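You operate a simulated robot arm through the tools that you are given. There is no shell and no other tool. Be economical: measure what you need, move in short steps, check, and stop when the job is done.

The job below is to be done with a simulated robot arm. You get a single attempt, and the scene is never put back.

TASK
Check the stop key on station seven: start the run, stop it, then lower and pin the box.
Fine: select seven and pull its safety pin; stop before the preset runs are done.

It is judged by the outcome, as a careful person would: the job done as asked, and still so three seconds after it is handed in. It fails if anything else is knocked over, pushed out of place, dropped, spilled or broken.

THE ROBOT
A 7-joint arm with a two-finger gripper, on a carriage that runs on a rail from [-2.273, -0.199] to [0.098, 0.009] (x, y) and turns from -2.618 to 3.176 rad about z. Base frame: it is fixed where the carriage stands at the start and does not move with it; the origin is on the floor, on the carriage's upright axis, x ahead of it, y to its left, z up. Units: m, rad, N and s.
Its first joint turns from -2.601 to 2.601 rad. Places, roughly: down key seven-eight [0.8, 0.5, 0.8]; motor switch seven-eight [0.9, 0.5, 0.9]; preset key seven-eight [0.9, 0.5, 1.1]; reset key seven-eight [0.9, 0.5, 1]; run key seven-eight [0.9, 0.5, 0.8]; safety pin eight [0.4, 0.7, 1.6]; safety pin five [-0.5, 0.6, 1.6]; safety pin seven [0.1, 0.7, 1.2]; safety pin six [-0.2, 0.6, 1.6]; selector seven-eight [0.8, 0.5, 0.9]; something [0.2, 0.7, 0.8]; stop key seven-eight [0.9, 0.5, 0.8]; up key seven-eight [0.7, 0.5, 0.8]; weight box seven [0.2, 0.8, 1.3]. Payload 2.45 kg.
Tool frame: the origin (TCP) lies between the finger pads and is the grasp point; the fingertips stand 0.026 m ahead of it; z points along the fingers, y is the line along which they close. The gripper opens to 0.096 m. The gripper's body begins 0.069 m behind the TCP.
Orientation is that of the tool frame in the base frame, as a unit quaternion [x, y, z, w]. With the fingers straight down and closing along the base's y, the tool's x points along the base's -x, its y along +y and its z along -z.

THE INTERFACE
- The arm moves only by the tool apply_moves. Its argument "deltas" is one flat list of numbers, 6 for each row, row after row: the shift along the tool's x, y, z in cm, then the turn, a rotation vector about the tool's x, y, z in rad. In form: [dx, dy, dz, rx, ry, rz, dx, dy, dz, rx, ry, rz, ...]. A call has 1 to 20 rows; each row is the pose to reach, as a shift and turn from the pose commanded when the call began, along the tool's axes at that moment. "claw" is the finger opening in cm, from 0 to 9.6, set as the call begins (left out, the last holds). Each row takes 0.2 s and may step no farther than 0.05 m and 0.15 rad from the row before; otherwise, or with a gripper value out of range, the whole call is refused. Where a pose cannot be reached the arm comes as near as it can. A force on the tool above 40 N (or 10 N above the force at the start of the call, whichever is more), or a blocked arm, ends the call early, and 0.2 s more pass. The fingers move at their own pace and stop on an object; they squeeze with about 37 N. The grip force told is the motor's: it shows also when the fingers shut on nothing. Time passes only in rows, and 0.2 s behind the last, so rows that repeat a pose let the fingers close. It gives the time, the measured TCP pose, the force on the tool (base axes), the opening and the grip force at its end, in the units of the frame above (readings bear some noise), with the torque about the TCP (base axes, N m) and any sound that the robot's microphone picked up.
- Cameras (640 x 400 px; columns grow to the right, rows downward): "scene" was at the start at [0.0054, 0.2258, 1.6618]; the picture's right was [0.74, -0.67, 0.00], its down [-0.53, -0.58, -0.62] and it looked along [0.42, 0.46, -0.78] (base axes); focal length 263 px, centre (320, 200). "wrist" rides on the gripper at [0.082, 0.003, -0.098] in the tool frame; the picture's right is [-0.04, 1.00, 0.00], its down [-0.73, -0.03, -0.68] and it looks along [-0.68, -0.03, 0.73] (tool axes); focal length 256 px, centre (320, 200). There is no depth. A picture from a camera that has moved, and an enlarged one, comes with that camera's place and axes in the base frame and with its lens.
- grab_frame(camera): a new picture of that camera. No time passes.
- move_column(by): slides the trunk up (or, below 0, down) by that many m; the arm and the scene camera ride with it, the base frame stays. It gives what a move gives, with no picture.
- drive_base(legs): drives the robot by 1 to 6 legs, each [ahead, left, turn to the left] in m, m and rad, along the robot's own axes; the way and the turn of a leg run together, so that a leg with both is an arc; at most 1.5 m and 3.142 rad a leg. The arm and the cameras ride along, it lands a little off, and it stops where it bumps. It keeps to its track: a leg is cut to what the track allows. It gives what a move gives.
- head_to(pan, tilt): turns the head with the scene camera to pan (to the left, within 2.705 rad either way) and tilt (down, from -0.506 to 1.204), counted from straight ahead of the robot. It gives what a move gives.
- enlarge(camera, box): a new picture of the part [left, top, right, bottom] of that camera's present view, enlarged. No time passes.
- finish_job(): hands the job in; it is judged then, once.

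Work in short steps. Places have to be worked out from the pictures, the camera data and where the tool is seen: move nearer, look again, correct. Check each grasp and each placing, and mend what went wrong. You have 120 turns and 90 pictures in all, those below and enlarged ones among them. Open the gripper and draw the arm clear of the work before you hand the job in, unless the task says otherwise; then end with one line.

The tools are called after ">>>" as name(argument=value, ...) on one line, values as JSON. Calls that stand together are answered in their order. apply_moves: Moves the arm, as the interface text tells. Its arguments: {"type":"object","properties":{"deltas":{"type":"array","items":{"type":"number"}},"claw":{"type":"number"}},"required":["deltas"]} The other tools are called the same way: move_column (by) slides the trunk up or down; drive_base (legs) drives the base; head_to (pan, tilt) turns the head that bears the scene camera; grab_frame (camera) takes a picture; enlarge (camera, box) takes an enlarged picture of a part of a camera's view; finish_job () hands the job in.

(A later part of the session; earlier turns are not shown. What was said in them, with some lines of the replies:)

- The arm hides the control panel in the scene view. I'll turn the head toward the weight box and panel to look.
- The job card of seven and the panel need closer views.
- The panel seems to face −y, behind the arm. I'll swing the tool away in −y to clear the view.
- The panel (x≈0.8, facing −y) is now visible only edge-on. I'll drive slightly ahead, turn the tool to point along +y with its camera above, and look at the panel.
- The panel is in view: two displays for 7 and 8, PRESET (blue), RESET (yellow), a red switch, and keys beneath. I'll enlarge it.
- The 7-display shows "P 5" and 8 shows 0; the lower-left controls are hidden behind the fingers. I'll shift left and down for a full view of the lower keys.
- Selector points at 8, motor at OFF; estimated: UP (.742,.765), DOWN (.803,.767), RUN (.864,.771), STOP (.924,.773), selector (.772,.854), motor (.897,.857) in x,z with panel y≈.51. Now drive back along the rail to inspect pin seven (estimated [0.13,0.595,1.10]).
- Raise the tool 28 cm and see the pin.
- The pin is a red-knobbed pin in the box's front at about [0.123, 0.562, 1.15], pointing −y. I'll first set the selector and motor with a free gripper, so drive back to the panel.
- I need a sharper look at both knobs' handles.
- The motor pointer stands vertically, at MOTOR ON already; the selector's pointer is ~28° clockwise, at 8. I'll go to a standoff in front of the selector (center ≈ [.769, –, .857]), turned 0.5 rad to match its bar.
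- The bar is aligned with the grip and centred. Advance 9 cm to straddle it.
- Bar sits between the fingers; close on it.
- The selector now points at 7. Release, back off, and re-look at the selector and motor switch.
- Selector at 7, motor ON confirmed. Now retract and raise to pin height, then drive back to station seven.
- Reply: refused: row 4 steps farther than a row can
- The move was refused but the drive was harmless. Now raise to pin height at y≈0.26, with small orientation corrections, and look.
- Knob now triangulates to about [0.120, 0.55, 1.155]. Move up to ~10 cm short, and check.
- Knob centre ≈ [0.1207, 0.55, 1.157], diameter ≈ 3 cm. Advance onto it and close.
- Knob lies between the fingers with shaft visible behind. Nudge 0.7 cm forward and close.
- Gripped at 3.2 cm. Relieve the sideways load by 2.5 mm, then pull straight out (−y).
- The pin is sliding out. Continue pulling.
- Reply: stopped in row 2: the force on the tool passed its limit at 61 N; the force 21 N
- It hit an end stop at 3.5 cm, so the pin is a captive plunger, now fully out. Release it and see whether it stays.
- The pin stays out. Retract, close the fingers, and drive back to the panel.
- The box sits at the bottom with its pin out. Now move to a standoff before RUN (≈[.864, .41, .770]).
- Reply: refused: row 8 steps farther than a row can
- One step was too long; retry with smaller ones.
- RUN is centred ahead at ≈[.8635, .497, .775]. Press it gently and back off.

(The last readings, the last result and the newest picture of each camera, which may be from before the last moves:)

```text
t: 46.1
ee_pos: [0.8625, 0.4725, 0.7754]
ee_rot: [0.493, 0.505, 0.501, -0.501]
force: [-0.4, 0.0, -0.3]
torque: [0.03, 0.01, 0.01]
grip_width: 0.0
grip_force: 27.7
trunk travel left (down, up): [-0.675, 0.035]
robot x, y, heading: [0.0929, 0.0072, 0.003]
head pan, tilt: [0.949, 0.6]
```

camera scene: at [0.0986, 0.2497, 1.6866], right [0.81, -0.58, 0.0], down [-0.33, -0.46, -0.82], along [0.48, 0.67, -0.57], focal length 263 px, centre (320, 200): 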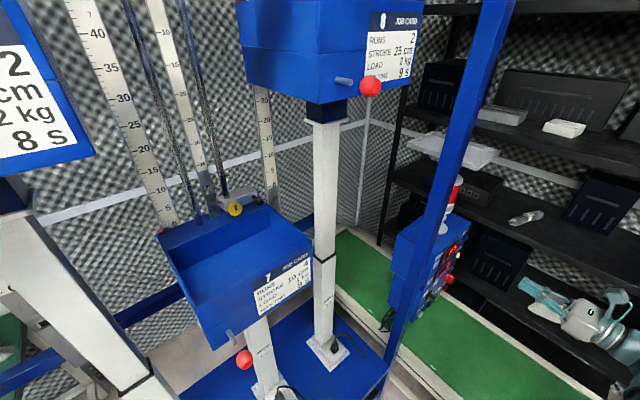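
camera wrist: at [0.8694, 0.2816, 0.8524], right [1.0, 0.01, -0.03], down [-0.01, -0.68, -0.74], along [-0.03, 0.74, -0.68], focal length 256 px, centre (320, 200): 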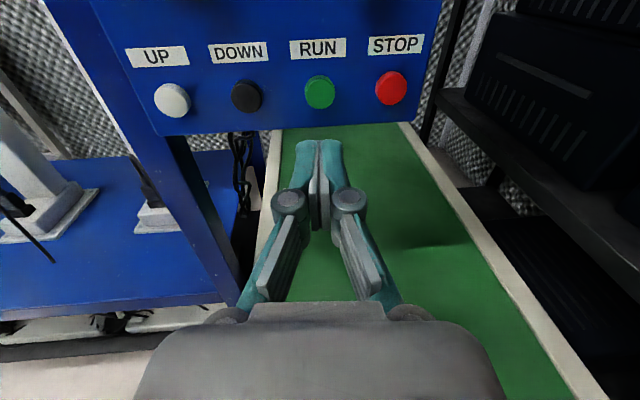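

No contact yet. Advance in small steps.

>>> apply_moves(deltas=[0, 0, 0.5, 0, 0, 0, 0, 0, 1.0, 0, 0, 0])

>>> grab_frame(camera="wrist")

```text
t: 46.7
ee_pos: [0.8637, 0.4822, 0.7755]
ee_rot: [0.493, 0.505, 0.5, -0.502]
force: [-1.9, -4.7, -1.2]
torque: [-0.03, 0.01, 0.06]
grip_width: 0.0001
grip_force: 28.5
trunk travel left (down, up): [-0.675, 0.035]
robot x, y, heading: [0.0922, 0.0114, -0.002]
head pan, tilt: [0.949, 0.6]
heard: click
```

```text
54 pictures are left
camera wrist: at [0.868, 0.3825, 0.8561], right [1.0, 0.01, -0.03], down [-0.01, -0.68, -0.74], along [-0.03, 0.74, -0.68], focal length 256 px, centre (320, 200)
```

wrist: 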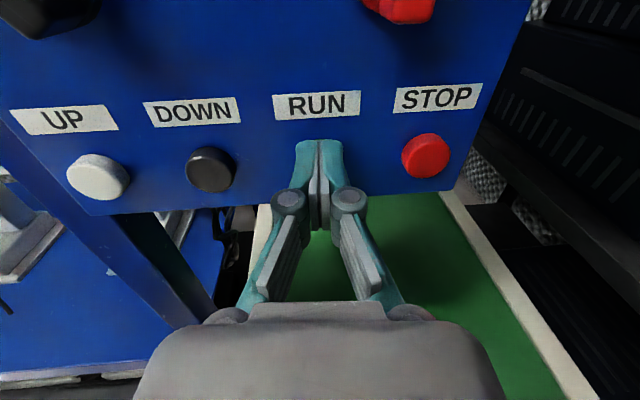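

A click was heard at TCP y≈.482. Back off and shift to the STOP standoff, then see whether the box runs.

>>> apply_moves(deltas=[0, 0, -3, 0, 0, 0, 0.1, 3, -3, 0, 0, 0, 0.1, 5.7, -2.5, 0, 0, 0])

>>> grab_frame(camera="scene")

>>> grab_frame(camera="wrist")

```text
t: 47.5
ee_pos: [0.9214, 0.4602, 0.7781]
ee_rot: [0.492, 0.506, 0.499, -0.502]
force: [0.8, 0.1, 0.6]
torque: [-0.01, 0.0, 0.0]
grip_width: 0.0
grip_force: 28.7
trunk travel left (down, up): [-0.675, 0.035]
robot x, y, heading: [0.09, 0.0095, -0.003]
head pan, tilt: [0.949, 0.6]
```

```text
53 pictures are left
camera scene: at [0.0988, 0.25, 1.6866], right [0.81, -0.58, 0.0], down [-0.33, -0.46, -0.82], along [0.48, 0.67, -0.57], focal length 263 px, centre (320, 200)
```

scene: 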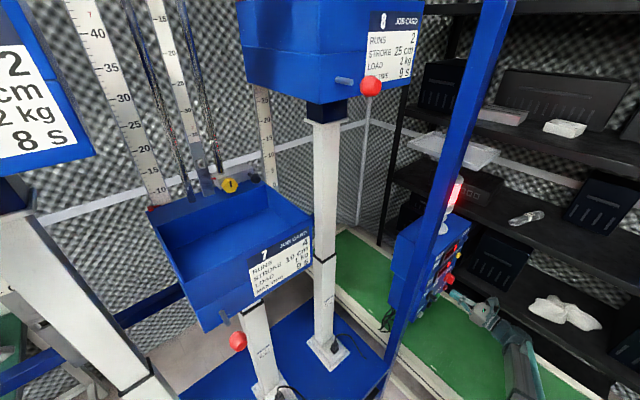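

```text
52 pictures are left
camera wrist: at [0.9258, 0.3604, 0.8586], right [1.0, 0.02, -0.03], down [-0.01, -0.68, -0.74], along [-0.03, 0.74, -0.68], focal length 256 px, centre (320, 200)
```

wrist: 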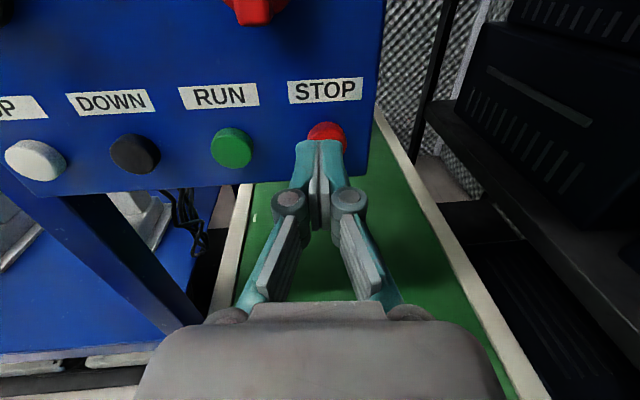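

The box is moving up and the lamp is lit — running. Press STOP now.

>>> apply_moves(deltas=[0, 0.3, 1, 0, 0, 0, 0, 0.3, 2.0, 0, 0, 0, 0, 0.3, 2.5, 0, 0, 0])

>>> grab_frame(camera="scene")

```text
t: 48.3
ee_pos: [0.9252, 0.4836, 0.7778]
ee_rot: [0.493, 0.505, 0.5, -0.501]
force: [-1.3, -2.0, -0.9]
torque: [-0.01, -0.01, 0.02]
grip_width: 0.0
grip_force: 29.0
trunk travel left (down, up): [-0.675, 0.035]
robot x, y, heading: [0.0928, 0.0083, -0.002]
head pan, tilt: [0.949, 0.6]
```

```text
51 pictures are left
camera scene: at [0.0985, 0.2496, 1.6866], right [0.81, -0.58, 0.0], down [-0.33, -0.46, -0.83], along [0.48, 0.67, -0.56], focal length 263 px, centre (320, 200)
```

scene: 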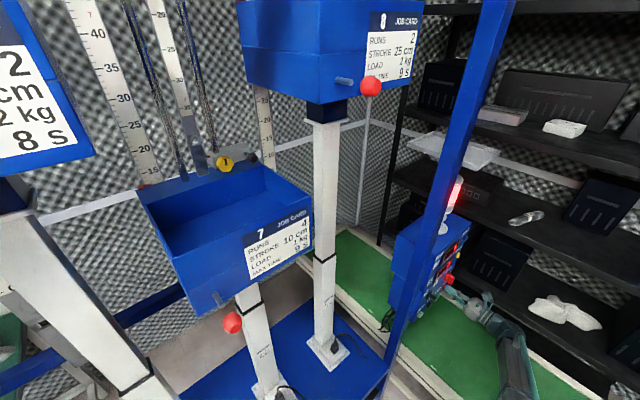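

Contact (2 N) but no click yet; press 6 mm further.

>>> apply_moves(deltas=[0, 0, 0.4, 0, 0, 0, 0, 0, 0.7, 0, 0, 0])

>>> grab_frame(camera="scene")

```text
t: 48.9
ee_pos: [0.9255, 0.4891, 0.7774]
ee_rot: [0.493, 0.505, 0.501, -0.501]
force: [-5.0, -14.3, -1.2]
torque: [-0.13, -0.01, 0.13]
grip_width: 0.0059
grip_force: 28.4
trunk travel left (down, up): [-0.675, 0.035]
robot x, y, heading: [0.0928, 0.0079, -0.002]
head pan, tilt: [0.949, 0.6]
heard: click
```

```text
50 pictures are left
camera scene: at [0.0984, 0.2485, 1.6868], right [0.81, -0.58, 0.0], down [-0.33, -0.46, -0.83], along [0.48, 0.67, -0.56], focal length 263 px, centre (320, 200)
```

scene: 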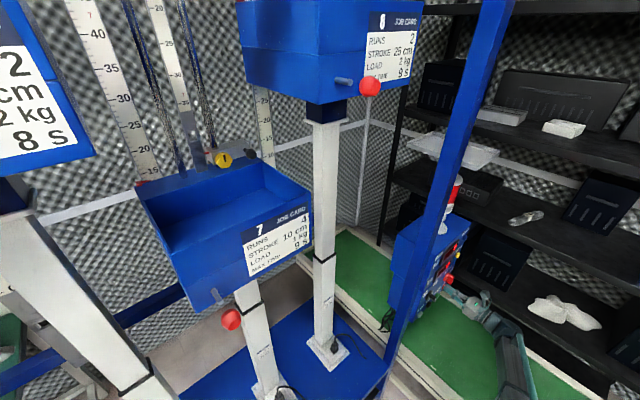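

Click, and the lamp is off. Back off and go to the DOWN standoff, then check that the box stands still.

>>> apply_moves(deltas=[0, 0, -3.5, 0, 0, 0, 0, -4, -3.5, 0, 0, 0, -0.2, -8, -3.5, 0, 0, 0, -0.3, -12.2, -3.5, 0, 0, 0, -0.3, -12.2, -2.5, 0, 0, 0])

>>> grab_frame(camera="wrist")

>>> grab_frame(camera="scene")

```text
t: 50.1
ee_pos: [0.8049, 0.4648, 0.7743]
ee_rot: [0.492, 0.506, 0.5, -0.502]
force: [-0.8, -0.8, -0.3]
torque: [0.0, 0.01, -0.03]
grip_width: 0.0002
grip_force: 28.1
trunk travel left (down, up): [-0.675, 0.035]
robot x, y, heading: [0.0953, 0.0095, 0.003]
head pan, tilt: [0.949, 0.6]
```

```text
49 pictures are left
camera wrist: at [0.8079, 0.3647, 0.8548], right [1.0, 0.01, -0.03], down [-0.01, -0.68, -0.74], along [-0.03, 0.74, -0.68], focal length 256 px, centre (320, 200)
```

wrist: 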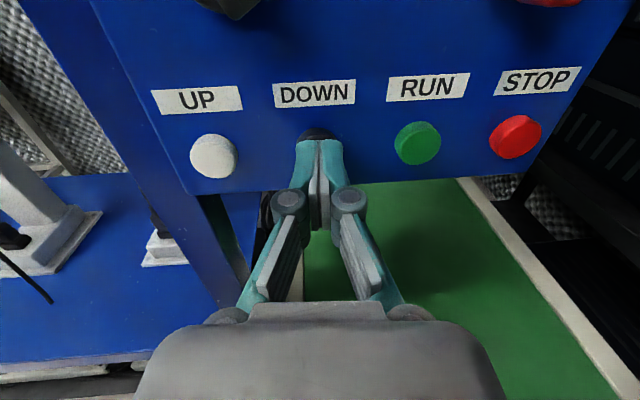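

```text
48 pictures are left
camera scene: at [0.0987, 0.2499, 1.6866], right [0.81, -0.58, 0.0], down [-0.33, -0.46, -0.83], along [0.48, 0.67, -0.57], focal length 263 px, centre (320, 200)
```

scene: 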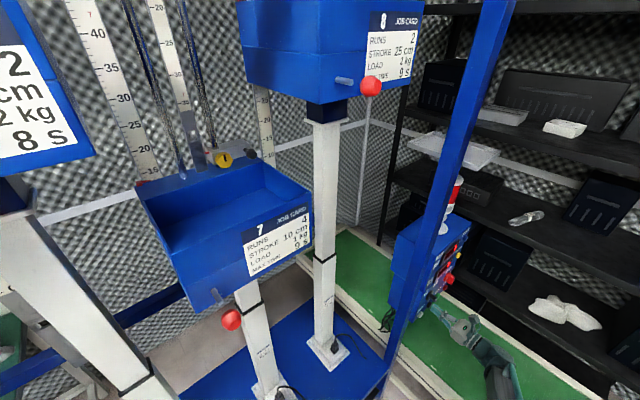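

The box stands still, stopped at about 8–9 cm up. Press and hold DOWN.

>>> apply_moves(deltas=[0, -0.1, 1, 0, 0, 0, 0, -0.1, 1.8, 0, 0, 0, 0, -0.1, 2.4, 0, 0, 0, 0, -0.1, 2.4, 0, 0, 0, 0, -0.1, 2.4, 0, 0, 0, 0, -0.1, 2.4, 0, 0, 0])

>>> grab_frame(camera="scene")

```text
t: 50.9
ee_pos: [0.802, 0.4796, 0.7734]
ee_rot: [0.495, 0.504, 0.501, -0.5]
force: [-4.0, -20.3, 2.4]
torque: [0.02, 0.02, 0.17]
grip_width: 0.0058
grip_force: 28.4
trunk travel left (down, up): [-0.675, 0.035]
robot x, y, heading: [0.0927, 0.0052, -0.004]
head pan, tilt: [0.949, 0.6]
heard: click
stopped in row 4: the force on the tool passed its limit at 43 N (the readings are from after the stop); the commanded pose is now the measured one
```

```text
47 pictures are left
camera scene: at [0.0988, 0.2478, 1.6869], right [0.81, -0.59, 0.0], down [-0.33, -0.46, -0.83], along [0.48, 0.67, -0.56], focal length 263 px, centre (320, 200)
```

scene: 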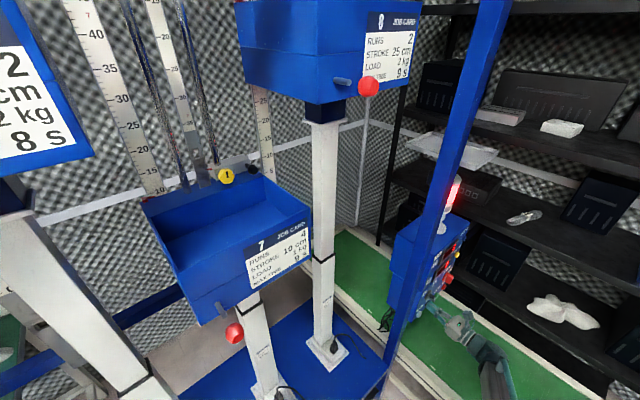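

The box is descending while the key is held. Keep holding.

>>> apply_moves(deltas=[0, 0, 0, 0, 0, 0, 0, 0, 0, 0, 0, 0, 0, 0, 0, 0, 0, 0, 0, 0, 0, 0, 0, 0, 0, 0, 0, 0, 0, 0])

>>> grab_frame(camera="scene")

```text
t: 52.1
ee_pos: [0.8025, 0.4809, 0.7741]
ee_rot: [0.493, 0.505, 0.501, -0.501]
force: [-2.3, -30.2, 2.0]
torque: [0.0, 0.0, 0.17]
grip_width: 0.0059
grip_force: 28.6
trunk travel left (down, up): [-0.675, 0.035]
robot x, y, heading: [0.0942, 0.0059, -0.006]
head pan, tilt: [0.949, 0.6]
```

```text
46 pictures are left
camera scene: at [0.0987, 0.2467, 1.6871], right [0.81, -0.58, 0.0], down [-0.33, -0.46, -0.83], along [0.48, 0.67, -0.56], focal length 263 px, centre (320, 200)
```

scene: 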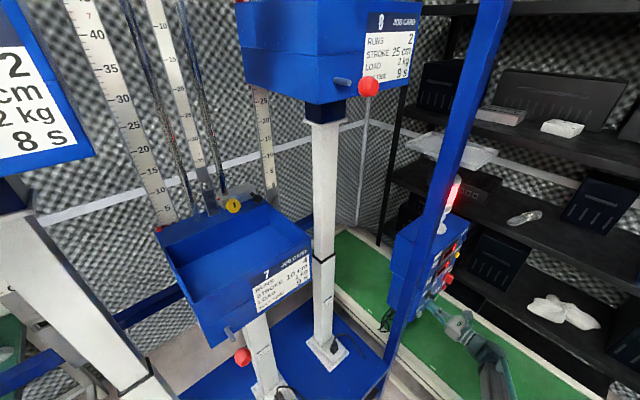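

Almost back at the starting level; hold a bit more.

>>> apply_moves(deltas=[0, 0, -0.1, 0, 0, 0, 0, 0, -0.1, 0, 0, 0, 0, 0, -0.1, 0, 0, 0, 0, 0, -0.1, 0, 0, 0, 0, 0, -0.1, 0, 0, 0, 0, 0, -0.1, 0, 0, 0])

>>> grab_frame(camera="scene")

```text
t: 53.5
ee_pos: [0.8014, 0.4802, 0.7737]
ee_rot: [0.494, 0.505, 0.501, -0.501]
force: [5.3, -26.5, 2.6]
torque: [0.03, -0.02, 0.0]
grip_width: 0.0062
grip_force: 28.3
trunk travel left (down, up): [-0.675, 0.035]
robot x, y, heading: [0.0928, 0.0092, -0.008]
head pan, tilt: [0.949, 0.6]
```

```text
45 pictures are left
camera scene: at [0.0992, 0.2472, 1.687], right [0.81, -0.58, 0.0], down [-0.33, -0.46, -0.83], along [0.48, 0.67, -0.56], focal length 263 px, centre (320, 200)
```

scene: 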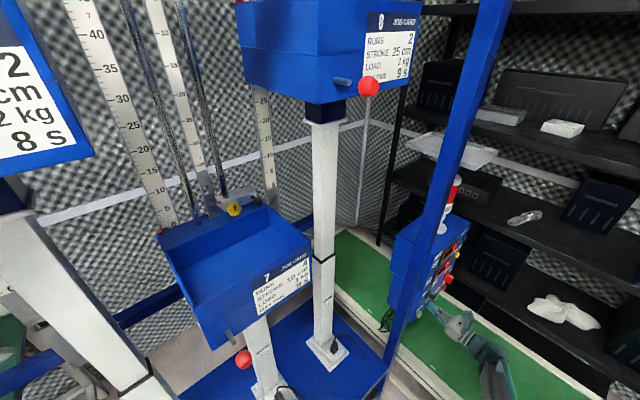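

The lamp went off with the key still held: bottom reached. Retract from the panel and look at it.

>>> apply_moves(deltas=[0, 0, -4, 0, 0, 0, 0, 0, -8.5, 0, 0, 0, 0, 0, -13, 0, 0, 0, 0, 0, -17.5, 0, 0, 0, 0, 0, -22, 0, 0, 0, 0, 0, -25, 0, 0, 0])

>>> apply_moves(deltas=[4.5, 0, 0, 0, 0, 0, 9, 0, 0, 0, 0, 0, 13.5, 0, 0, 0, 0, 0, 18, 0, 0, 0, 0, 0, 22.5, 0, 0, 0, 0, 0, 27, -1.5, 0, 0, 0, 0, 31.5, -3, 0, 0, 0, 0, 36, -4.5, 0, 0, 0, 0, 38.3, -5, 0, 0, 0, 0])

>>> grab_frame(camera="wrist")

>>> grab_frame(camera="scene")

```text
t: 54.9
ee_pos: [0.8055, 0.2326, 0.7726]
ee_rot: [0.493, 0.506, 0.499, -0.501]
force: [0.4, -0.2, -0.3]
torque: [0.02, 0.01, 0.03]
grip_width: 0.0001
grip_force: 28.5
trunk travel left (down, up): [-0.675, 0.035]
robot x, y, heading: [0.0911, 0.0049, -0.005]
head pan, tilt: [0.949, 0.6]
```

```text
t: 56.9
ee_pos: [0.7499, 0.2295, 1.1568]
ee_rot: [0.494, 0.505, 0.5, -0.501]
force: [-0.4, -0.5, 1.3]
torque: [-0.02, 0.01, 0.03]
grip_width: 0.0
grip_force: 28.4
trunk travel left (down, up): [-0.675, 0.035]
robot x, y, heading: [0.0933, 0.0066, -0.006]
head pan, tilt: [0.949, 0.6]
```

```text
44 pictures are left
camera wrist: at [0.755, 0.1309, 1.238], right [1.0, 0.01, -0.03], down [-0.01, -0.68, -0.73], along [-0.03, 0.74, -0.68], focal length 256 px, centre (320, 200)
```

wrist: 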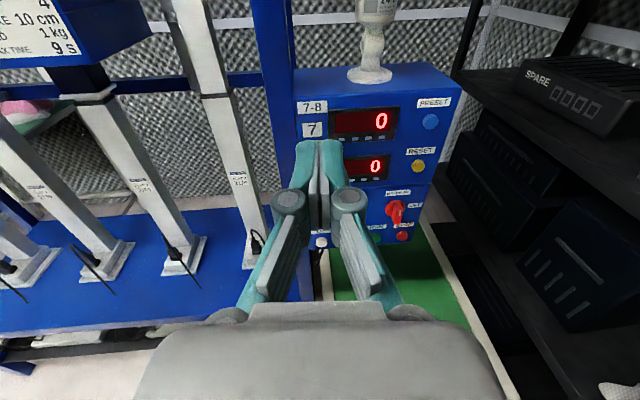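

```text
43 pictures are left
camera scene: at [0.0988, 0.2497, 1.6866], right [0.81, -0.58, 0.0], down [-0.33, -0.46, -0.83], along [0.48, 0.67, -0.56], focal length 263 px, centre (320, 200)
```

scene: 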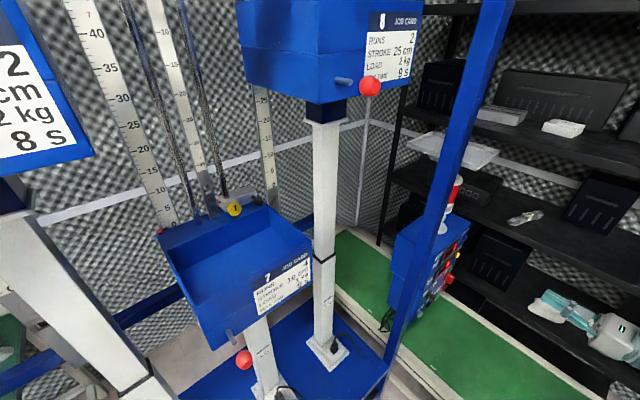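

Display 7 reads 0, box at bottom. Drive back to station seven to push the pin home.

>>> drive_base(legs=[[-0.63, 0.0, 0]])

>>> grab_frame(camera="wrist")

```text
t: 60.4
ee_pos: [0.1318, 0.1714, 1.1571]
ee_rot: [0.495, 0.504, 0.501, -0.5]
force: [-0.2, -0.3, 0.9]
torque: [0.01, 0.03, 0.0]
grip_width: 0.0
grip_force: 28.8
trunk travel left (down, up): [-0.675, 0.035]
robot x, y, heading: [-0.5307, -0.0451, -0.006]
head pan, tilt: [0.949, 0.6]
```

```text
42 pictures are left
camera wrist: at [0.1351, 0.0723, 1.2379], right [1.0, 0.01, -0.03], down [-0.02, -0.68, -0.74], along [-0.02, 0.74, -0.68], focal length 256 px, centre (320, 200)
```

wrist: 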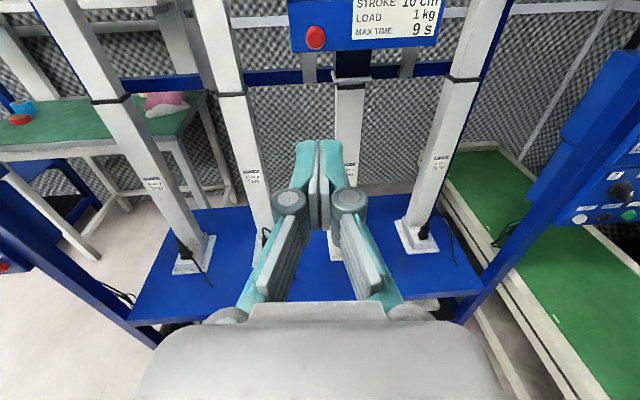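

Move to x≈.121 just short of the knob.

>>> apply_moves(deltas=[0, -1.1, 4.5, 0, 0, 0, 0, -1.1, 9, 0, 0, 0, 0, -1.1, 13.5, 0, 0, 0, 0, -1.1, 18, 0, 0, 0, 0, -1.1, 22.5, 0, 0, 0, 0, -1.1, 26, 0, 0, 0])

>>> grab_frame(camera="wrist")

```text
t: 61.8
ee_pos: [0.1178, 0.4321, 1.1541]
ee_rot: [0.496, 0.504, 0.501, -0.5]
force: [-0.1, -0.1, -0.4]
torque: [0.0, -0.01, 0.01]
grip_width: 0.0
grip_force: 28.7
trunk travel left (down, up): [-0.675, 0.035]
robot x, y, heading: [-0.5219, -0.045, -0.009]
head pan, tilt: [0.949, 0.6]
```

```text
41 pictures are left
camera wrist: at [0.1217, 0.3329, 1.2358], right [1.0, 0.01, -0.03], down [-0.02, -0.68, -0.74], along [-0.02, 0.74, -0.68], focal length 256 px, centre (320, 200)
```

wrist: 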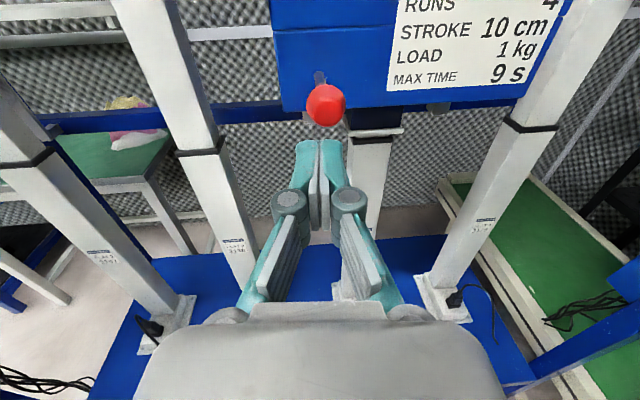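

Align (+0.5 cm x, +0.4 cm z) and push forward until the end stop.

>>> apply_moves(deltas=[0.4, 0.5, 2, 0, 0, 0, 0.4, 0.5, 4, 0, 0, 0, 0.4, 0.5, 5, 0, 0, 0, 0.4, 0.5, 6, 0, 0, 0, 0.4, 0.5, 7, 0, 0, 0])

>>> grab_frame(camera="wrist")

```text
t: 63.0
ee_pos: [0.1232, 0.5008, 1.1594]
ee_rot: [0.495, 0.504, 0.502, -0.499]
force: [-0.4, 0.4, 0.1]
torque: [0.01, 0.03, 0.03]
grip_width: 0.0001
grip_force: 28.6
trunk travel left (down, up): [-0.675, 0.035]
robot x, y, heading: [-0.5309, -0.0444, -0.01]
head pan, tilt: [0.949, 0.6]
```

```text
40 pictures are left
camera wrist: at [0.1266, 0.4022, 1.2416], right [1.0, 0.01, -0.03], down [-0.02, -0.68, -0.74], along [-0.02, 0.74, -0.68], focal length 256 px, centre (320, 200)
```

wrist: 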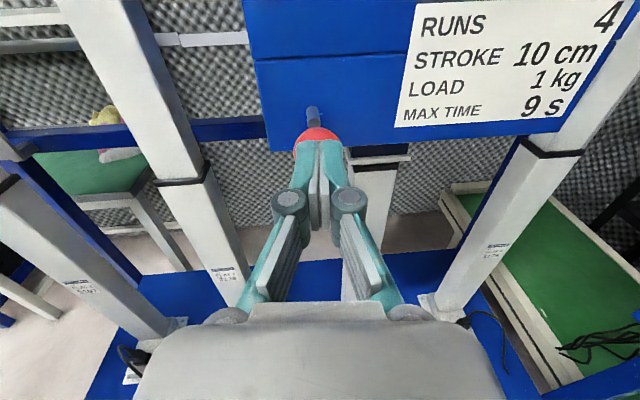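

The knob is right ahead of the fingertips. Keep pushing.

>>> apply_moves(deltas=[0, 0, 1, 0, 0, 0, 0, 0, 2, 0, 0, 0, 0, 0, 2.8, 0, 0, 0, 0, 0, 3.4, 0, 0, 0, 0, 0, 4, 0, 0, 0])

>>> grab_frame(camera="wrist")

```text
t: 63.9
ee_pos: [0.1237, 0.5223, 1.1609]
ee_rot: [0.497, 0.503, 0.503, -0.497]
force: [-1.6, -17.2, 2.9]
torque: [0.02, -0.03, 0.16]
grip_width: 0.0
grip_force: 28.5
trunk travel left (down, up): [-0.675, 0.035]
robot x, y, heading: [-0.5303, -0.0437, -0.009]
head pan, tilt: [0.949, 0.6]
stopped in row 4: the force on the tool passed its limit at 46 N (the readings are from after the stop); the commanded pose is now the measured one
```

```text
39 pictures are left
camera wrist: at [0.127, 0.4221, 1.2424], right [1.0, 0.0, -0.03], down [-0.02, -0.68, -0.73], along [-0.02, 0.73, -0.68], focal length 256 px, centre (320, 200)
```

wrist: 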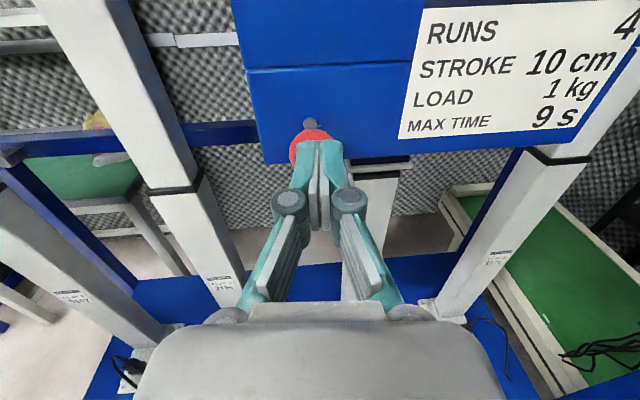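

End stop felt. Back off to the earlier viewpoint to compare with the original pinned look.

>>> apply_moves(deltas=[0, 0, -3, 0, 0, 0, 0, 0, -6, 0, 0, 0, -0.6, -0.5, -9, 0, 0, 0])

>>> grab_frame(camera="wrist")

>>> enlarge(camera="wrist", box=[260, 40, 380, 140])

```text
t: 64.7
ee_pos: [0.1187, 0.4348, 1.1535]
ee_rot: [0.497, 0.504, 0.502, -0.498]
force: [-0.1, 0.2, -0.1]
torque: [-0.02, -0.02, -0.01]
grip_width: 0.0
grip_force: 28.8
trunk travel left (down, up): [-0.675, 0.035]
robot x, y, heading: [-0.524, -0.0466, -0.012]
head pan, tilt: [0.949, 0.6]
```

```text
38 pictures are left
camera wrist: at [0.1214, 0.3363, 1.2343], right [1.0, 0.0, -0.03], down [-0.02, -0.68, -0.73], along [-0.02, 0.73, -0.68], focal length 256 px, centre (320, 200)
```

wrist: 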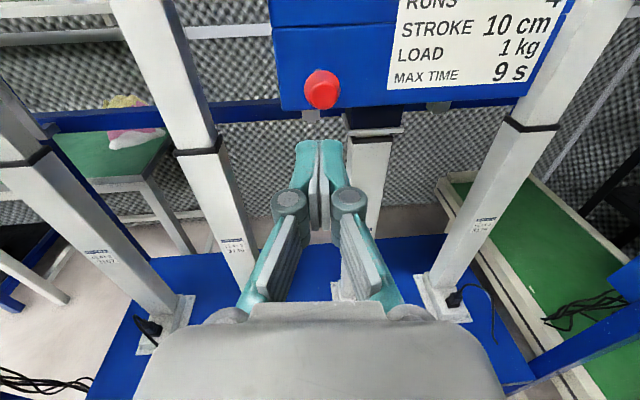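

```text
4.00 times, centred on (320, 90) of wrist
camera zoom: at [0.1214, 0.3363, 1.2343], right [1.0, 0.0, -0.03], down [-0.02, -0.68, -0.73], along [-0.02, 0.73, -0.68], focal length 1024 px, centre (320, 640)
```

zoom: 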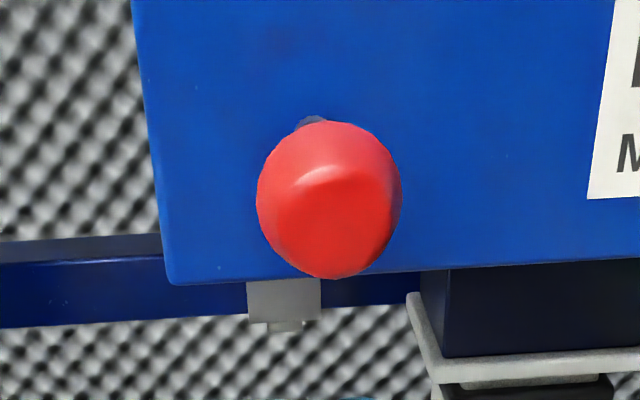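

The knob is back at its original depth (row 90 vs 89 before), so the box is pinned. Draw the arm clear, open the gripper and take a last look.

>>> apply_moves(deltas=[0, 0, -4.5, 0, 0, 0, 0, 0, -9, 0, 0, 0, 0, 0, -13.5, 0, 0, 0, 0, 0, -18, 0, 0, 0, 0, 0, -22, 0, 0, 0], claw=6)

>>> grab_frame(camera="scene")

```text
t: 65.9
ee_pos: [0.1192, 0.2137, 1.1531]
ee_rot: [0.496, 0.505, 0.5, -0.498]
force: [-0.8, 0.2, 0.3]
torque: [0.0, 0.0, -0.01]
grip_width: 0.0598
grip_force: 0.1
trunk travel left (down, up): [-0.675, 0.035]
robot x, y, heading: [-0.5261, -0.0455, -0.007]
head pan, tilt: [0.949, 0.6]
```

```text
36 pictures are left
camera scene: at [-0.5197, 0.1951, 1.6866], right [0.81, -0.59, 0.0], down [-0.33, -0.46, -0.83], along [0.49, 0.67, -0.56], focal length 263 px, centre (320, 200)
```

scene: 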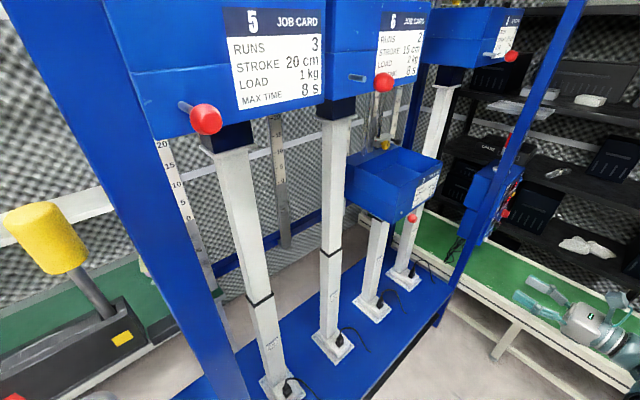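

Box seven is down and pinned, nothing was disturbed, and the arm is clear. I'm handing the job in.

>>> finish_job()

```text
The job is handed in.
```

The stop key on station seven works: I selected seven, pulled its pin, and started the run. STOP halted it on the first stroke, with 0 of the 5 preset runs counted. The box is now lowered and pinned, with the selector left on 7 and the motor left ON as I found it.
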